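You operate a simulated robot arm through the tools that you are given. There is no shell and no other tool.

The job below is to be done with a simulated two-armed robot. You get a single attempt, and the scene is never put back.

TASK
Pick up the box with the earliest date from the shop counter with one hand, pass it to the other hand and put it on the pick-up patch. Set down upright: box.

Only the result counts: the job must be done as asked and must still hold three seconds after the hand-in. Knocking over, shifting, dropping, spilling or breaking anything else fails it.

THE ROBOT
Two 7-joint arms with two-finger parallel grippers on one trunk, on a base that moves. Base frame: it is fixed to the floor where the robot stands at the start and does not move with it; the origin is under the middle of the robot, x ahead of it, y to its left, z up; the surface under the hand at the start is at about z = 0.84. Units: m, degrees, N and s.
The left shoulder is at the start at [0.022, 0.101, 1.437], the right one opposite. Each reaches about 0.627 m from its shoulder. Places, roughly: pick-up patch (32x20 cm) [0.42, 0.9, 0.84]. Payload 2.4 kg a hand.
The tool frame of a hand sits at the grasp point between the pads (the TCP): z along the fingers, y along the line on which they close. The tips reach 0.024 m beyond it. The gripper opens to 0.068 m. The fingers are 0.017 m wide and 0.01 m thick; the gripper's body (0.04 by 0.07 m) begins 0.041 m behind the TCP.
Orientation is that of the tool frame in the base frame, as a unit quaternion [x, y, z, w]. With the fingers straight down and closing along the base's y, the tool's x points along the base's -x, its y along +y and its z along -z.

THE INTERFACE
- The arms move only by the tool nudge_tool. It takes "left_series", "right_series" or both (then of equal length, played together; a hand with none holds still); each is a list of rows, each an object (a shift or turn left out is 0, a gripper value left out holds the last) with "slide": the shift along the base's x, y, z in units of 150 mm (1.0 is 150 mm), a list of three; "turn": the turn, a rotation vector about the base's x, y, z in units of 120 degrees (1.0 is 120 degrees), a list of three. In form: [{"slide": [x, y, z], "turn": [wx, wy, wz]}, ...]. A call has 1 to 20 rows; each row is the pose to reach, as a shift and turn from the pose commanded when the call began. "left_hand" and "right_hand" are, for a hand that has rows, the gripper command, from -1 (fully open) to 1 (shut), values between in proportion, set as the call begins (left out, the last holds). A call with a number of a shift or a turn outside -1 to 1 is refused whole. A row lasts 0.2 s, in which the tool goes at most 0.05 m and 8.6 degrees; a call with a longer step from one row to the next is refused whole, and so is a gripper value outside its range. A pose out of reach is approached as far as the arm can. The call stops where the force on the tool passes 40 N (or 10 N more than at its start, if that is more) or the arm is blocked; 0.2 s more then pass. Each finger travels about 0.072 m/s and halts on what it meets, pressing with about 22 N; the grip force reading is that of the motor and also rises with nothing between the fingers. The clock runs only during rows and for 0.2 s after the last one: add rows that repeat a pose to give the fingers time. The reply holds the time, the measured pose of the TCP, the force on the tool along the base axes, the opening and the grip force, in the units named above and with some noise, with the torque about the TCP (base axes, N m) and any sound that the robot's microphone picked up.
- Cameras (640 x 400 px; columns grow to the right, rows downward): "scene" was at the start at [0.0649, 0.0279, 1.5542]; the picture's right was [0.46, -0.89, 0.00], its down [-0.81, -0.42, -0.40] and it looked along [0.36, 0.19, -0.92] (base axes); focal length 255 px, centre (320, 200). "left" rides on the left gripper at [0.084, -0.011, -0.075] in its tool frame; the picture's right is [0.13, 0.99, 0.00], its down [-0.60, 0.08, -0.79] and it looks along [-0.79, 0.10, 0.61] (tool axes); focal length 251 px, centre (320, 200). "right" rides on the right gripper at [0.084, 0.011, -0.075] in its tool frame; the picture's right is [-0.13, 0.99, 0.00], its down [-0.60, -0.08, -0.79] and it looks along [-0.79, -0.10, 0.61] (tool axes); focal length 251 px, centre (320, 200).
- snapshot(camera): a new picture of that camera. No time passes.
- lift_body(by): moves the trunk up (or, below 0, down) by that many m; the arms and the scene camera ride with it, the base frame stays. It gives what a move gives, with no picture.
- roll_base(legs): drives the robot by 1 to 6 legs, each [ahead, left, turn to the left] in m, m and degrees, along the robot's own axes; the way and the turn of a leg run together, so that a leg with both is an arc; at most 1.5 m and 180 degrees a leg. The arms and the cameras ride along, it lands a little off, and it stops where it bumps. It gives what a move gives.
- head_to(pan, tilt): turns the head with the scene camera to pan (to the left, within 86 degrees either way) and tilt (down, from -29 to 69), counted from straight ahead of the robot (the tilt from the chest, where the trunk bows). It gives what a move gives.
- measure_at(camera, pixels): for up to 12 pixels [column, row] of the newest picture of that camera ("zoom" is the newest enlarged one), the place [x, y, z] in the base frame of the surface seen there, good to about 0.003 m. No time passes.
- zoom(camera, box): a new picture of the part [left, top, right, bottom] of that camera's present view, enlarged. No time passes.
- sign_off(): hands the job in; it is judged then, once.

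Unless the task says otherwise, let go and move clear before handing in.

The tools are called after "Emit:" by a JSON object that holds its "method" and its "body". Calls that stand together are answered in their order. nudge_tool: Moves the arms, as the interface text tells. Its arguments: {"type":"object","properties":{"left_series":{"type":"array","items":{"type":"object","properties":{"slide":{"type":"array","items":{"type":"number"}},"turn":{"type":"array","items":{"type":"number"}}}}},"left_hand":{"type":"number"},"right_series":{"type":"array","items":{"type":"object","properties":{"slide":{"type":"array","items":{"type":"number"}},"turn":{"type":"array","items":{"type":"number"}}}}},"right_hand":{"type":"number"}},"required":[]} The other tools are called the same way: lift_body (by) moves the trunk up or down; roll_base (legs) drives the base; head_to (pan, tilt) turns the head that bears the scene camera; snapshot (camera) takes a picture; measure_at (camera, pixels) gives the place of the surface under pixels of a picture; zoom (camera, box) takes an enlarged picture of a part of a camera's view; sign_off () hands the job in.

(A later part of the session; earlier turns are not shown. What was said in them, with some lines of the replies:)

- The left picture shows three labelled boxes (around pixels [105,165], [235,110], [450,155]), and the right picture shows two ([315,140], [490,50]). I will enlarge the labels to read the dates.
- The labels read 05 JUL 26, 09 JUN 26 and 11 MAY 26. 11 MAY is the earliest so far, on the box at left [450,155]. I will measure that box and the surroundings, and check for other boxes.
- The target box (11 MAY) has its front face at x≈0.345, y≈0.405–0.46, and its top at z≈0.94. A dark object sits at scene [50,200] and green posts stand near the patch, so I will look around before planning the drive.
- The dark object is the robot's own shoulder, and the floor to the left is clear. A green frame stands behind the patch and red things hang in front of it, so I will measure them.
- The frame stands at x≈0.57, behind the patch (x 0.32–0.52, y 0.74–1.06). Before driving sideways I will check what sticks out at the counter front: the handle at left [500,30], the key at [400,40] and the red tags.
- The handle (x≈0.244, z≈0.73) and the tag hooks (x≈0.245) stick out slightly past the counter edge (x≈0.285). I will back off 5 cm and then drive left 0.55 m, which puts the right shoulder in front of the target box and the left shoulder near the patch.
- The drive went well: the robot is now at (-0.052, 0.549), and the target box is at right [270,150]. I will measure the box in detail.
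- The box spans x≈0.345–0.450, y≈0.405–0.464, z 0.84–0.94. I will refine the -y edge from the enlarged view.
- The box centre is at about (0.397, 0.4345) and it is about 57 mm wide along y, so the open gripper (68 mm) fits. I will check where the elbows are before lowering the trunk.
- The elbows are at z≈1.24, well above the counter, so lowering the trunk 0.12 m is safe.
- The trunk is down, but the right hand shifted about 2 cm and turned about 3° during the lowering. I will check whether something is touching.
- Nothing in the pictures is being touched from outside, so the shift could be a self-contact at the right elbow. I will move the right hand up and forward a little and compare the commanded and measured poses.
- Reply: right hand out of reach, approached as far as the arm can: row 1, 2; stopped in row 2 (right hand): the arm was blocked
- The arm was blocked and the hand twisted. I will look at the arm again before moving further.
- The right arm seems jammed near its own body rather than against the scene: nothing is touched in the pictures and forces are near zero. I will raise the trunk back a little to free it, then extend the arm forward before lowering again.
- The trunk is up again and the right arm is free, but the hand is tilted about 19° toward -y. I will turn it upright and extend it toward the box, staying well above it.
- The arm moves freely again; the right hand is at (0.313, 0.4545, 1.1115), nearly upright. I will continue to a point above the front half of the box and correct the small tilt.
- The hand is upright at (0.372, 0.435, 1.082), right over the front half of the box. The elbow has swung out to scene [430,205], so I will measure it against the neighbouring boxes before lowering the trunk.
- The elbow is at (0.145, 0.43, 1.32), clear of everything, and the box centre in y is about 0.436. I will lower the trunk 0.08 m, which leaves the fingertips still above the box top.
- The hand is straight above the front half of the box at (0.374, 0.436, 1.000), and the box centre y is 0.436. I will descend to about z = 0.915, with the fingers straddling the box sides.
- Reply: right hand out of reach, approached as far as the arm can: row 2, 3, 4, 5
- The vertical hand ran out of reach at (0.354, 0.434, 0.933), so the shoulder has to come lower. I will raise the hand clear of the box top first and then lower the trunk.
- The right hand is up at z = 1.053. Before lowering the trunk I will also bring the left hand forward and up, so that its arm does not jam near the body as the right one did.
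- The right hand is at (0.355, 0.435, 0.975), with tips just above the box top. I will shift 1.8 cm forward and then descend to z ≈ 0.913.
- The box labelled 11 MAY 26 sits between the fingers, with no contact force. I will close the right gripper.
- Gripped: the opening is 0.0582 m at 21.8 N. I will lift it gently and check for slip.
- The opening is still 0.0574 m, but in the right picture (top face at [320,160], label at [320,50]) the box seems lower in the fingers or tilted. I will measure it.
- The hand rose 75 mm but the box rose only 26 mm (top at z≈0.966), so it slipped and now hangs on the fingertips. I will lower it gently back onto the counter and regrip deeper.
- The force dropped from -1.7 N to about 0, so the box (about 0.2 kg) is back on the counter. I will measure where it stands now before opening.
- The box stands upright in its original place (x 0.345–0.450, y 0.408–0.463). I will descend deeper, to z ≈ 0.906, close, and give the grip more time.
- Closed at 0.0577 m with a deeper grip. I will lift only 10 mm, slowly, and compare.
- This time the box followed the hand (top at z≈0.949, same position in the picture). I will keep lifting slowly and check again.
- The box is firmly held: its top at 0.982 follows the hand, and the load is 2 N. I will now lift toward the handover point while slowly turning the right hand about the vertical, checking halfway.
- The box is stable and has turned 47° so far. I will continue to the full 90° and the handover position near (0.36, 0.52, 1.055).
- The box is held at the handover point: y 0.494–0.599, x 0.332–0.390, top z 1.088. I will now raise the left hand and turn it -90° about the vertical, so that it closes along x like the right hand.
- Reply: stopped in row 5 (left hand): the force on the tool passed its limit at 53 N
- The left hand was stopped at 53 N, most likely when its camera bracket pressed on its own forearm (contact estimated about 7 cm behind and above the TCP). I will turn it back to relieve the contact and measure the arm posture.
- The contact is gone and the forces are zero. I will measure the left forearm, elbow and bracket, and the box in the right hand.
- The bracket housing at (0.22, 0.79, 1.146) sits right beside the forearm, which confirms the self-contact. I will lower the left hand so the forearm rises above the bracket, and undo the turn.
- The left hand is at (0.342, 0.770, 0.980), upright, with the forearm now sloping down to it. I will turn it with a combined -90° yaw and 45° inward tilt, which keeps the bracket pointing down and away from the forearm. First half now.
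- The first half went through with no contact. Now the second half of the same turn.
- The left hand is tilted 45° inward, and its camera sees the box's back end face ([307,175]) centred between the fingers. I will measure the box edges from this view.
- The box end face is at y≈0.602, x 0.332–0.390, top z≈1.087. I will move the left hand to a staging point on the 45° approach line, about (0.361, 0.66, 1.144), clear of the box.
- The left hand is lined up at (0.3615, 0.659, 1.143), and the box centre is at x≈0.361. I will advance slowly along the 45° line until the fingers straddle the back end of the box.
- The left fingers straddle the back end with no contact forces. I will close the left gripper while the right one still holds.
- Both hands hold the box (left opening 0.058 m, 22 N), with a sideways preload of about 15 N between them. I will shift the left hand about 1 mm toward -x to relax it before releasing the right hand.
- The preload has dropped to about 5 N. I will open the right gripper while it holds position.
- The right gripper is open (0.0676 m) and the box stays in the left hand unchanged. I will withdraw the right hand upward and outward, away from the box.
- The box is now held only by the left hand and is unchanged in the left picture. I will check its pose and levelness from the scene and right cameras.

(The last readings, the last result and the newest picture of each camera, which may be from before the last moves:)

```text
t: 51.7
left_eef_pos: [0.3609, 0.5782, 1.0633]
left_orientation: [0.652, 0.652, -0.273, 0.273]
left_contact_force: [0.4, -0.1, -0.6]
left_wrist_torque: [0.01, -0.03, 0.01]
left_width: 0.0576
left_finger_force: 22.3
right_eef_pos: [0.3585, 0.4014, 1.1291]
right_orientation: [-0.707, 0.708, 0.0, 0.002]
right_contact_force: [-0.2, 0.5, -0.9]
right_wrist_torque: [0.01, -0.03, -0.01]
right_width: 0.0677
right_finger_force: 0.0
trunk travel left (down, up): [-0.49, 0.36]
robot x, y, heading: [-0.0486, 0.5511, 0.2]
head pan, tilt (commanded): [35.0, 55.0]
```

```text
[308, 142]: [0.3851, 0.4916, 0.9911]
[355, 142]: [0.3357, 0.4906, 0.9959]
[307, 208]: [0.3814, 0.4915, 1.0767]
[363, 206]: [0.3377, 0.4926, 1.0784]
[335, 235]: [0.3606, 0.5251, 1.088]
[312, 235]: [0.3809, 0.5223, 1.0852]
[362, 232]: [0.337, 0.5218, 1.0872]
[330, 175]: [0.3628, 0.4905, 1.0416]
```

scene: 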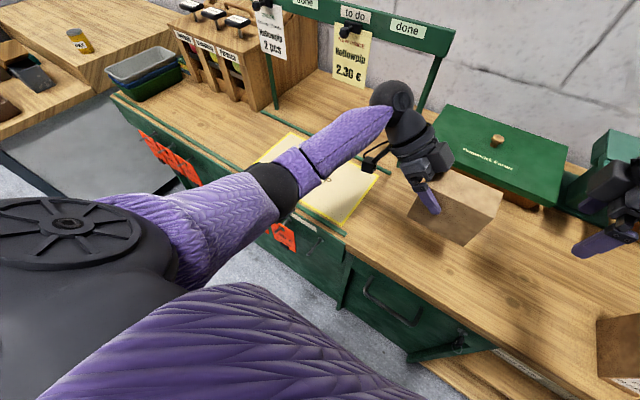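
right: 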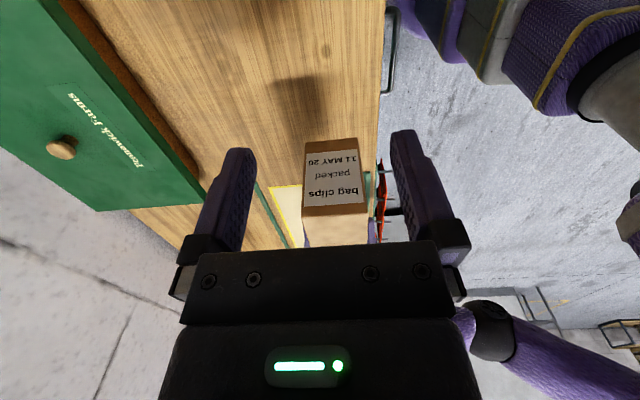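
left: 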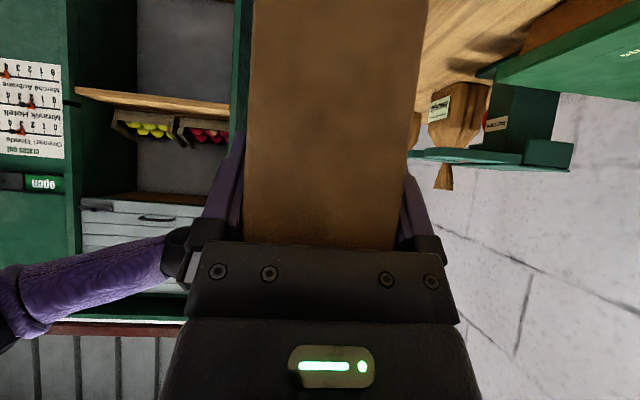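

The box is level (top z≈1.086, y 0.491–0.597). I will move it slowly toward the patch while turning the left hand +90°, so that it approaches the patch from the robot's side, within reach. First half of the turn now.

Emit:
{"method": "nudge_tool", "body": {"left_series": [{"slide": [0, 0.03, 0], "turn": [0, 0, 0.02]}, {"slide": [0, 0.08, 0], "turn": [0, 0, 0.05]}, {"slide": [0, 0.14, 0], "turn": [0, 0, 0.085]}, {"slide": [0, 0.2, 0], "turn": [0, 0, 0.12]}, {"slide": [0, 0.27, 0], "turn": [0, 0, 0.155]}, {"slide": [0, 0.34, 0], "turn": [0, 0, 0.19]}, {"slide": [0, 0.41, 0], "turn": [0, 0, 0.225]}, {"slide": [0, 0.48, 0], "turn": [0, 0, 0.26]}, {"slide": [0, 0.55, 0], "turn": [0, 0, 0.295]}, {"slide": [0, 0.62, 0], "turn": [0, 0, 0.33]}, {"slide": [0, 0.67, 0], "turn": [0, 0, 0.355]}, {"slide": [0, 0.7, 0], "turn": [0, 0, 0.375]}, {"slide": [0, 0.7, 0], "turn": [0, 0, 0.375]}], "left_hand": 1}}

Emit:
{"method": "snapshot", "body": {"camera": "scene"}}

Emit:
{"method": "snapshot", "body": {"camera": "left"}}

```text
t: 54.5
left_eef_pos: [0.3609, 0.6834, 1.0648]
left_orientation: [0.352, 0.853, -0.147, 0.357]
left_contact_force: [0.0, 0.9, -0.1]
left_wrist_torque: [0.03, 0.05, -0.02]
left_width: 0.0576
left_finger_force: 22.5
right_eef_pos: [0.3597, 0.4015, 1.1291]
right_orientation: [-0.706, 0.708, -0.001, 0.002]
right_contact_force: [-0.1, 0.0, -0.1]
right_wrist_torque: [-0.04, -0.01, 0.0]
right_width: 0.0678
right_finger_force: 0.1
trunk travel left (down, up): [-0.49, 0.36]
robot x, y, heading: [-0.0516, 0.5481, 0.1]
head pan, tilt (commanded): [35.0, 55.0]
```

```text
taken
```

scene: 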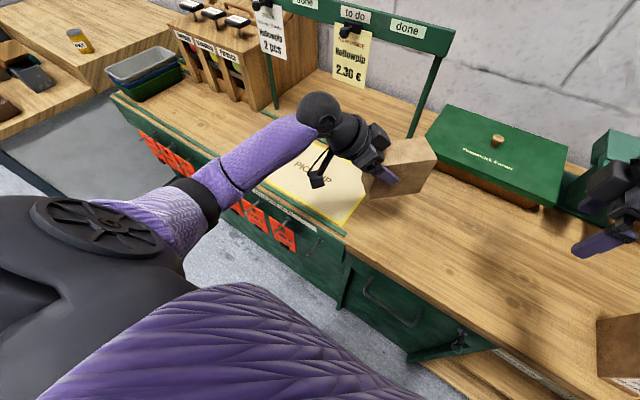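

```text
taken
```

left: 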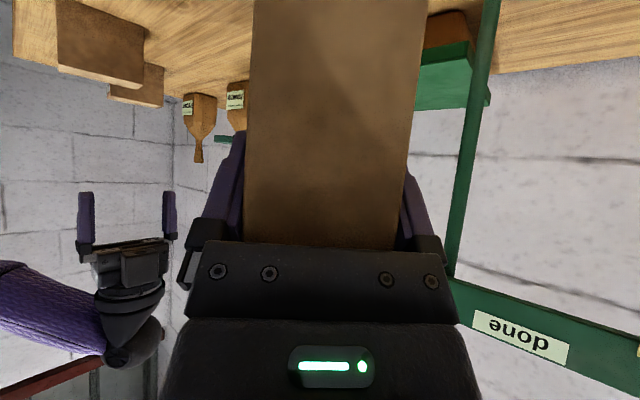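

The box is unchanged in the grip at 45°. I will continue with the second half of the turn and move to above the patch at y ≈ 0.82.

Emit:
{"method": "nudge_tool", "body": {"left_series": [{"slide": [0, 0.04, 0], "turn": [0, 0, 0.02]}, {"slide": [0, 0.1, 0], "turn": [0, 0, 0.05]}, {"slide": [0, 0.18, 0], "turn": [0, 0, 0.085]}, {"slide": [0, 0.26, 0], "turn": [0, 0, 0.12]}, {"slide": [0, 0.34, 0], "turn": [0, 0, 0.155]}, {"slide": [0, 0.42, 0], "turn": [0, 0, 0.19]}, {"slide": [0, 0.5, 0], "turn": [0, 0, 0.225]}, {"slide": [0, 0.58, 0], "turn": [0, 0, 0.26]}, {"slide": [0, 0.66, 0], "turn": [0, 0, 0.295]}, {"slide": [0, 0.74, 0], "turn": [0, 0, 0.33]}, {"slide": [0, 0.82, 0], "turn": [0, 0, 0.355]}, {"slide": [0, 0.88, 0], "turn": [0, 0, 0.37]}, {"slide": [0, 0.91, 0], "turn": [0, 0, 0.375]}, {"slide": [0, 0.91, 0], "turn": [0, 0, 0.375]}], "left_hand": 1}}

Emit:
{"method": "snapshot", "body": {"camera": "scene"}}

Emit:
{"method": "snapshot", "body": {"camera": "left"}}

```text
t: 57.5
left_eef_pos: [0.3598, 0.82, 1.0626]
left_orientation: [-0.001, 0.923, 0.0, 0.385]
left_contact_force: [0.4, 0.1, -0.3]
left_wrist_torque: [0.0, 0.03, 0.0]
left_width: 0.0577
left_finger_force: 21.4
right_eef_pos: [0.3591, 0.4031, 1.1294]
right_orientation: [-0.706, 0.709, -0.001, 0.001]
right_contact_force: [-0.2, -0.1, -0.3]
right_wrist_torque: [-0.03, 0.0, 0.01]
right_width: 0.0681
right_finger_force: 0.1
trunk travel left (down, up): [-0.49, 0.36]
robot x, y, heading: [-0.05, 0.5482, 0.2]
head pan, tilt (commanded): [35.0, 55.0]
```

```text
taken
```

scene: 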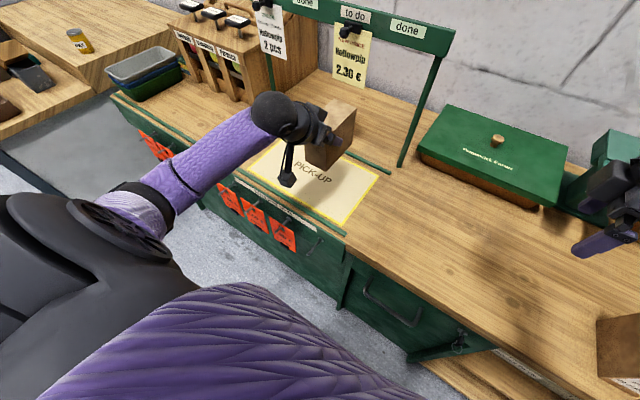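

```text
taken
```

left: 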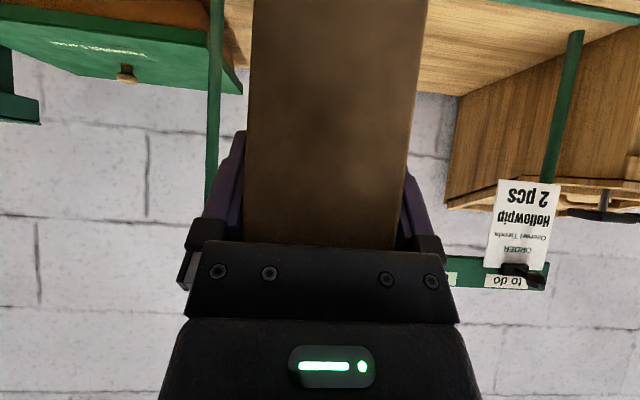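

The left hand is at (0.360, 0.820, 1.063), pointing forward and down at 45°, with the box above the patch. I will measure the box and the patch edges before descending.

Emit:
{"method": "zoom", "body": {"camera": "scene", "box": [230, 70, 410, 240]}}

Emit:
{"method": "measure_at", "body": {"camera": "zoom", "pixels": [[365, 140], [420, 160], [380, 200], [330, 330], [420, 260], [60, 340], [330, 540], [480, 420], [210, 370], [430, 230]]}}

Emit:
{"method": "measure_at", "body": {"camera": "left", "pixels": [[335, 50], [335, 120], [335, 200], [335, 235], [260, 120], [410, 120], [255, 20], [420, 20]]}}

```text
2.35 times, centred on (320, 155) of scene
```

zoom: 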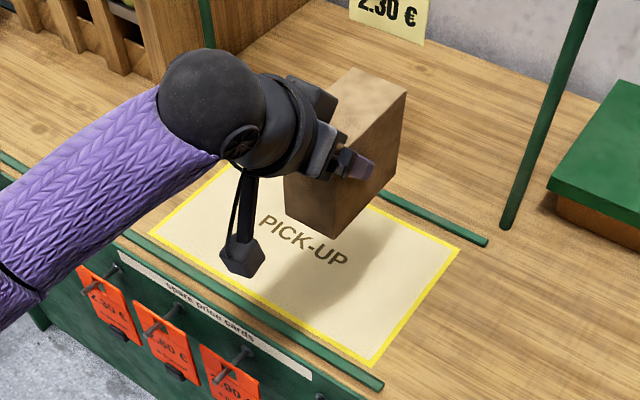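

```text
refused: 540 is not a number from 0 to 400
```

```text
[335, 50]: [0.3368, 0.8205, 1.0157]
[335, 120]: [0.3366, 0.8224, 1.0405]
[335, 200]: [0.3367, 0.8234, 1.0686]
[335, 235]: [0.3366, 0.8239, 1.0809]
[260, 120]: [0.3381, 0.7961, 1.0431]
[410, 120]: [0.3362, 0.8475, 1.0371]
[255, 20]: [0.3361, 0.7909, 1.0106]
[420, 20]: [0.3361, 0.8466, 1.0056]
```

The end face is at x≈0.337 over its whole height, so the box is upright. I will measure the top and the patch edges.

Emit:
{"method": "measure_at", "body": {"camera": "zoom", "pixels": [[365, 100], [390, 95], [355, 75], [330, 210], [380, 170], [155, 235], [372, 360], [458, 250], [235, 255], [395, 375], [340, 235]]}}

```text
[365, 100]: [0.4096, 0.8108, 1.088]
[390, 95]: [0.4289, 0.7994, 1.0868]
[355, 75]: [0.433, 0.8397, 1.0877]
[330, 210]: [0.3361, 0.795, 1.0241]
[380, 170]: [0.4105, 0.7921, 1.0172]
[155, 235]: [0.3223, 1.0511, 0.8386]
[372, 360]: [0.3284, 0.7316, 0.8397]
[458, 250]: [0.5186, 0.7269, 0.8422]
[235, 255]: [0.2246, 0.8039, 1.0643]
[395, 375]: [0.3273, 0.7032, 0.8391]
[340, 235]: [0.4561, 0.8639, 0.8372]
```

The box spans x 0.337–0.442, y 0.792–0.849, top 1.0875 (bottom about 0.9875), well placed over the patch (x 0.32–0.52, y 0.73–1.05). I will shift it slightly inward and descend to about 2 cm above the patch.

Emit:
{"method": "nudge_tool", "body": {"left_series": [{"slide": [0.03, 0.02, -0.04]}, {"slide": [0.06, 0.05, -0.1]}, {"slide": [0.09, 0.08, -0.18]}, {"slide": [0.12, 0.11, -0.26]}, {"slide": [0.15, 0.13, -0.34]}, {"slide": [0.15, 0.13, -0.42]}, {"slide": [0.15, 0.13, -0.5]}, {"slide": [0.15, 0.13, -0.58]}, {"slide": [0.15, 0.13, -0.66]}, {"slide": [0.15, 0.13, -0.74]}, {"slide": [0.15, 0.13, -0.8]}, {"slide": [0.15, 0.13, -0.84]}, {"slide": [0.15, 0.13, -0.84]}], "left_hand": 1}}

Emit:
{"method": "zoom", "body": {"camera": "scene", "box": [210, 90, 410, 250]}}

Emit:
{"method": "snapshot", "body": {"camera": "left"}}

```text
t: 60.3
left_eef_pos: [0.3802, 0.8397, 0.9373]
left_orientation: [0.001, 0.923, -0.001, 0.386]
left_contact_force: [-0.6, -0.1, 0.0]
left_wrist_torque: [-0.01, 0.04, -0.01]
left_width: 0.0581
left_finger_force: 22.2
right_eef_pos: [0.3604, 0.4024, 1.1297]
right_orientation: [-0.706, 0.708, 0.0, 0.002]
right_contact_force: [0.2, -0.8, 0.0]
right_wrist_torque: [0.01, 0.02, -0.01]
right_width: 0.0677
right_finger_force: 0.0
trunk travel left (down, up): [-0.49, 0.36]
robot x, y, heading: [-0.0496, 0.5494, 0.5]
head pan, tilt (commanded): [35.0, 55.0]
```

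```text
2.50 times, centred on (310, 170) of scene
```

zoom: 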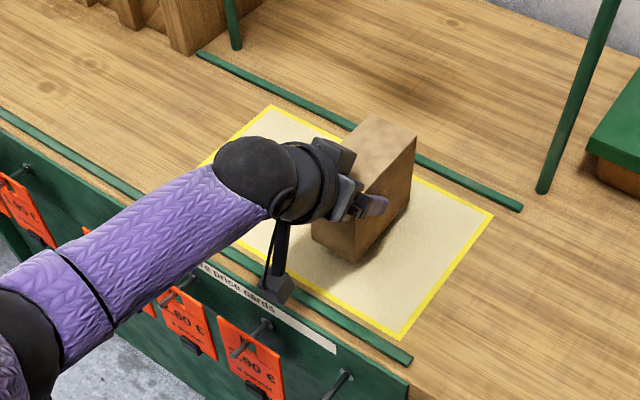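

```text
taken
```

left: 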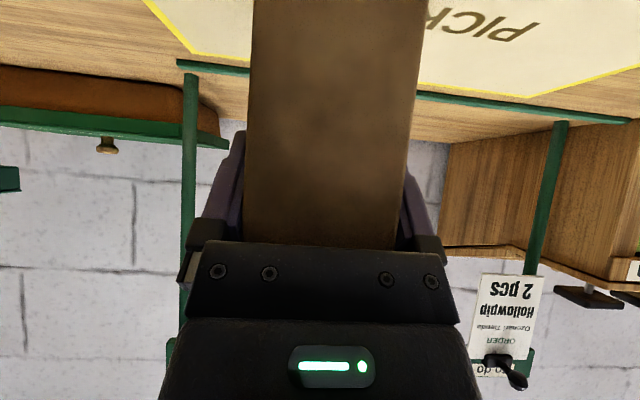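

The hand is at z = 0.937, so the box bottom should be about 2 cm above the patch. I will check the top height and the positions of the elbow and bracket.

Emit:
{"method": "measure_at", "body": {"camera": "zoom", "pixels": [[375, 135], [390, 130], [370, 160], [335, 240], [275, 285], [390, 190], [60, 270], [20, 320], [358, 258], [350, 200]]}}

```text
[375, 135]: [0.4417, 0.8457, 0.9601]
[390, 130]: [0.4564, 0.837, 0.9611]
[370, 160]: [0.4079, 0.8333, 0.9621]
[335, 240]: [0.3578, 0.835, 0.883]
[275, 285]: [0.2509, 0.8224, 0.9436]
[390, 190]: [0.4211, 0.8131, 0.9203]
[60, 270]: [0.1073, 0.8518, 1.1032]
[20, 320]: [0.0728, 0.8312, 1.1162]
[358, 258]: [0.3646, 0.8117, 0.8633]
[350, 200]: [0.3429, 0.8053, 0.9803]
```

The top is at z≈0.961, so about 21 mm remain. I will lower gently in small steps until it rests on the patch.

Emit:
{"method": "nudge_tool", "body": {"left_series": [{"slide": [0, 0, -0.03]}, {"slide": [0, 0, -0.06]}, {"slide": [0, 0, -0.09]}, {"slide": [0, 0, -0.11]}, {"slide": [0, 0, -0.125]}, {"slide": [0, 0, -0.135]}, {"slide": [0, 0, -0.135]}], "left_hand": 1}}

Emit:
{"method": "zoom", "body": {"camera": "scene", "box": [210, 90, 410, 250]}}

Emit:
{"method": "measure_at", "body": {"camera": "zoom", "pixels": [[380, 150], [390, 140], [375, 165]]}}

```text
t: 61.9
left_eef_pos: [0.3817, 0.8391, 0.9177]
left_orientation: [0.0, 0.923, -0.001, 0.385]
left_contact_force: [-0.1, -0.7, -0.5]
left_wrist_torque: [0.0, 0.08, -0.01]
left_width: 0.0579
left_finger_force: 21.8
right_eef_pos: [0.3607, 0.4017, 1.1306]
right_orientation: [-0.705, 0.709, 0.0, 0.001]
right_contact_force: [0.1, 0.6, -0.7]
right_wrist_torque: [0.01, 0.0, 0.03]
right_width: 0.0678
right_finger_force: 0.0
trunk travel left (down, up): [-0.49, 0.36]
robot x, y, heading: [-0.0529, 0.551, 0.3]
head pan, tilt (commanded): [35.0, 55.0]
```

```text
2.50 times, centred on (310, 170) of scene
```

zoom: 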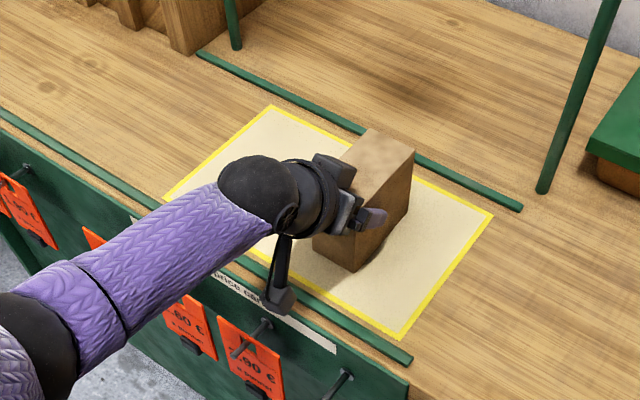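

```text
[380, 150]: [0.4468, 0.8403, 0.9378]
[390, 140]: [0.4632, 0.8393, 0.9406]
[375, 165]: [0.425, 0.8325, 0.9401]
```

The top reads z≈0.940, so the bottom is at the patch surface. I will press down another 1–2 mm to confirm contact through the force.

Emit:
{"method": "nudge_tool", "body": {"left_series": [{"slide": [0, 0, -0.006]}, {"slide": [0, 0, -0.012]}, {"slide": [0, 0, -0.012]}], "left_hand": 1}}

```text
t: 62.7
left_eef_pos: [0.3823, 0.8393, 0.916]
left_orientation: [0.001, 0.922, 0.0, 0.387]
left_contact_force: [-0.4, 0.8, 3.8]
left_wrist_torque: [-0.06, -0.09, 0.0]
left_width: 0.0575
left_finger_force: 21.9
right_eef_pos: [0.3591, 0.4005, 1.1288]
right_orientation: [-0.706, 0.708, 0.0, 0.001]
right_contact_force: [-0.1, 0.6, 0.1]
right_wrist_torque: [-0.02, -0.01, 0.01]
right_width: 0.068
right_finger_force: 0.2
trunk travel left (down, up): [-0.49, 0.36]
robot x, y, heading: [-0.0551, 0.5449, 0.3]
head pan, tilt (commanded): [35.0, 55.0]
```

The force is now +3.8 N upward, so the box rests on the patch. I will open the left gripper.

Emit:
{"method": "nudge_tool", "body": {"left_series": [{"slide": [0, 0, 0]}, {"slide": [0, 0, 0]}, {"slide": [0, 0, 0]}], "left_hand": -1}}

Emit:
{"method": "snapshot", "body": {"camera": "left"}}

Emit:
{"method": "zoom", "body": {"camera": "scene", "box": [210, 90, 410, 250]}}

```text
t: 63.5
left_eef_pos: [0.3816, 0.8393, 0.9159]
left_orientation: [0.001, 0.923, -0.001, 0.386]
left_contact_force: [0.0, 0.4, -0.6]
left_wrist_torque: [0.01, 0.01, -0.01]
left_width: 0.0679
left_finger_force: 0.0
right_eef_pos: [0.36, 0.4017, 1.1297]
right_orientation: [-0.705, 0.709, -0.001, 0.002]
right_contact_force: [0.3, 0.2, 0.5]
right_wrist_torque: [0.01, 0.01, 0.03]
right_width: 0.0681
right_finger_force: 0.1
trunk travel left (down, up): [-0.49, 0.36]
robot x, y, heading: [-0.0521, 0.549, 0.3]
head pan, tilt (commanded): [35.0, 55.0]
```

```text
taken
```

left: 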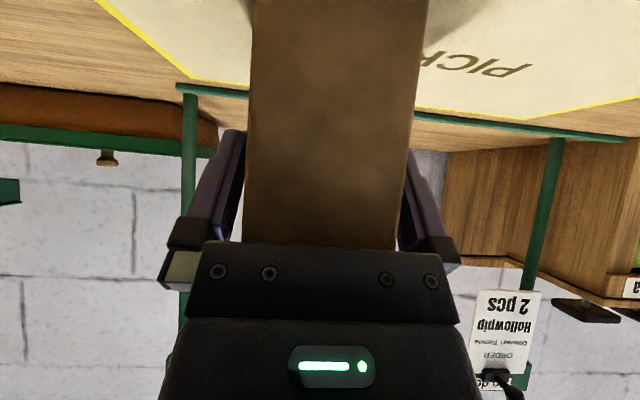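

```text
2.50 times, centred on (310, 170) of scene
```

zoom: 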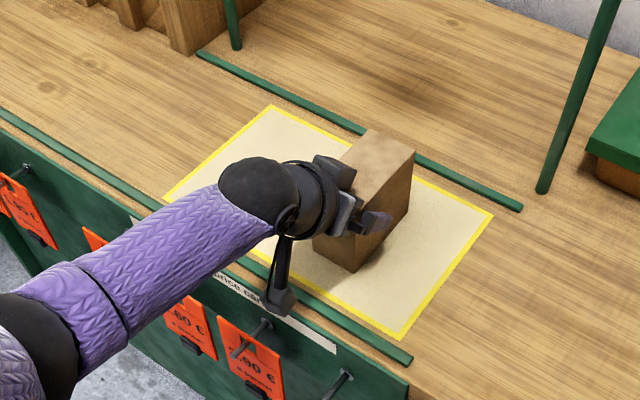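

The gripper is open (0.068 m) and the box stands on the patch with gaps on both sides. I will withdraw the left hand back along its 45° line and then up.

Emit:
{"method": "nudge_tool", "body": {"left_series": [{"slide": [-0.04, 0, 0.04]}, {"slide": [-0.1, 0, 0.1]}, {"slide": [-0.18, 0, 0.18]}, {"slide": [-0.26, 0, 0.26]}, {"slide": [-0.34, 0, 0.34]}, {"slide": [-0.4, 0, 0.45]}, {"slide": [-0.42, 0, 0.6]}, {"slide": [-0.42, 0, 0.75]}, {"slide": [-0.42, 0, 0.75]}], "left_hand": -1}}

Emit:
{"method": "snapshot", "body": {"camera": "scene"}}

Emit:
{"method": "snapshot", "body": {"camera": "left"}}

```text
t: 65.5
left_eef_pos: [0.32, 0.8385, 1.0274]
left_orientation: [0.001, 0.922, -0.001, 0.386]
left_contact_force: [-0.1, 0.5, -0.3]
left_wrist_torque: [-0.04, 0.01, 0.01]
left_width: 0.0679
left_finger_force: 0.1
right_eef_pos: [0.3591, 0.4024, 1.1292]
right_orientation: [-0.706, 0.709, -0.001, 0.002]
right_contact_force: [0.4, -0.8, 0.0]
right_wrist_torque: [0.02, 0.01, 0.02]
right_width: 0.0682
right_finger_force: 0.1
trunk travel left (down, up): [-0.49, 0.36]
robot x, y, heading: [-0.0499, 0.55, 0.4]
head pan, tilt (commanded): [35.0, 55.0]
```

```text
taken
```

scene: 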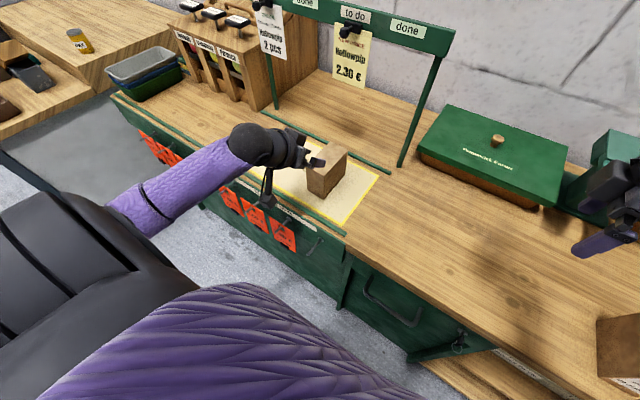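

```text
taken
```

left: 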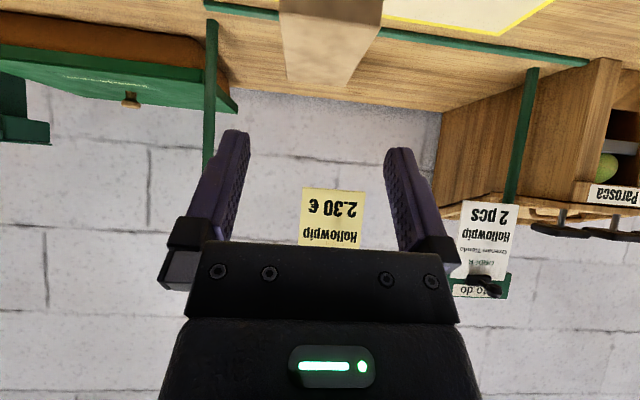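

The box stands alone on the patch and the left hand is clear. I will verify its final position and check the rest of the counter.

Emit:
{"method": "zoom", "body": {"camera": "scene", "box": [230, 110, 400, 240]}}

Emit:
{"method": "measure_at", "body": {"camera": "scene", "pixels": [[322, 162], [340, 152], [325, 148], [315, 190], [322, 198], [345, 175], [372, 180], [346, 222]]}}

Emit:
{"method": "head_to", "body": {"pan": 0, "tilt": 50}}

Emit:
{"method": "snapshot", "body": {"camera": "scene"}}

```text
3.08 times, centred on (315, 175) of scene
```

zoom: 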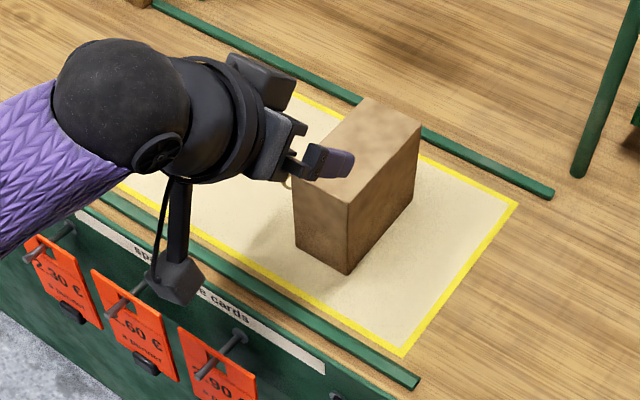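

```text
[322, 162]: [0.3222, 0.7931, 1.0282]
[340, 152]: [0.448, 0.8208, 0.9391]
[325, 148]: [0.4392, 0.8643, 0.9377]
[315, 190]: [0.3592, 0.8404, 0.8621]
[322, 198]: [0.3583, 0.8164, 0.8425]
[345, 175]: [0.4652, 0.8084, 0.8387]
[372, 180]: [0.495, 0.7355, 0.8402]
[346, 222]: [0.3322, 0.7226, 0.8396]
```

```text
t: 66.5
left_eef_pos: [0.3204, 0.8395, 1.0256]
left_orientation: [0.0, 0.923, 0.0, 0.386]
left_contact_force: [-0.8, -0.3, 0.8]
left_wrist_torque: [0.01, -0.02, -0.02]
left_width: 0.0677
left_finger_force: 0.0
right_eef_pos: [0.3599, 0.4013, 1.1292]
right_orientation: [-0.706, 0.708, -0.001, 0.002]
right_contact_force: [-0.9, 1.4, 0.7]
right_wrist_torque: [0.0, 0.02, 0.01]
right_width: 0.0681
right_finger_force: 0.1
trunk travel left (down, up): [-0.49, 0.36]
robot x, y, heading: [-0.0496, 0.5475, 0.3]
head pan, tilt (commanded): [0.0, 50.0]
```

```text
taken
```

scene: 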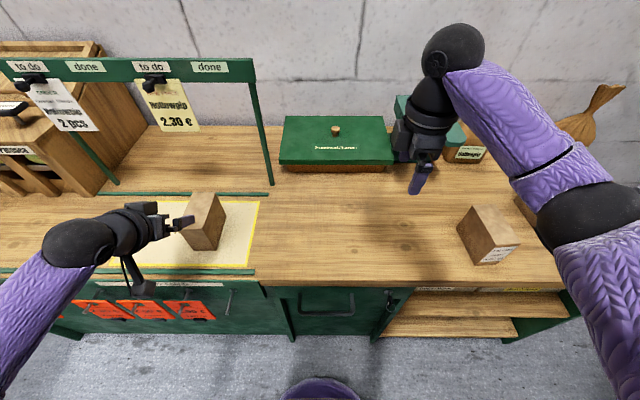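

The box stands upright and flat on the patch (x 0.36–0.465, y 0.81–0.868, top z≈0.939), well inside the yellow border. Both grippers are open and clear, and no visible item has moved (the 05 JUL box is hidden behind the right arm). I will hand the job in.

Emit:
{"method": "sign_off", "body": {}}

```text
The job is handed in.
```

The box packed 11 MAY 26, the earliest of the three dates, is standing upright on the pick-up patch, and the job is handed in. The other two boxes read 09 JUN 26 and 05 JUL 26.

The right hand picked it up, passed it to the left hand in the air, and the left hand set it down. The box sits well inside the yellow border, and both hands had let go and moved clear before I handed in.

Three things happened along the way:

- **Slip on the first lift:** the box slipped down to the fingertips. I lowered it back to its original spot and gripped it deeper, and it held after that.
- **Right arm blocked:** early on, before the grasp, the right arm jammed, most likely against the robot's own body. It came free after I raised the trunk, and I saw no contact with anything on the counter.
- **Left hand stopped:** before the handover, the left hand stopped at 53 N, most likely when its camera bracket pressed on its own forearm.

In the last picture nothing else on the counter looks moved. The 05 JUL box was hidden behind the right arm there, so I could not check it at the end.
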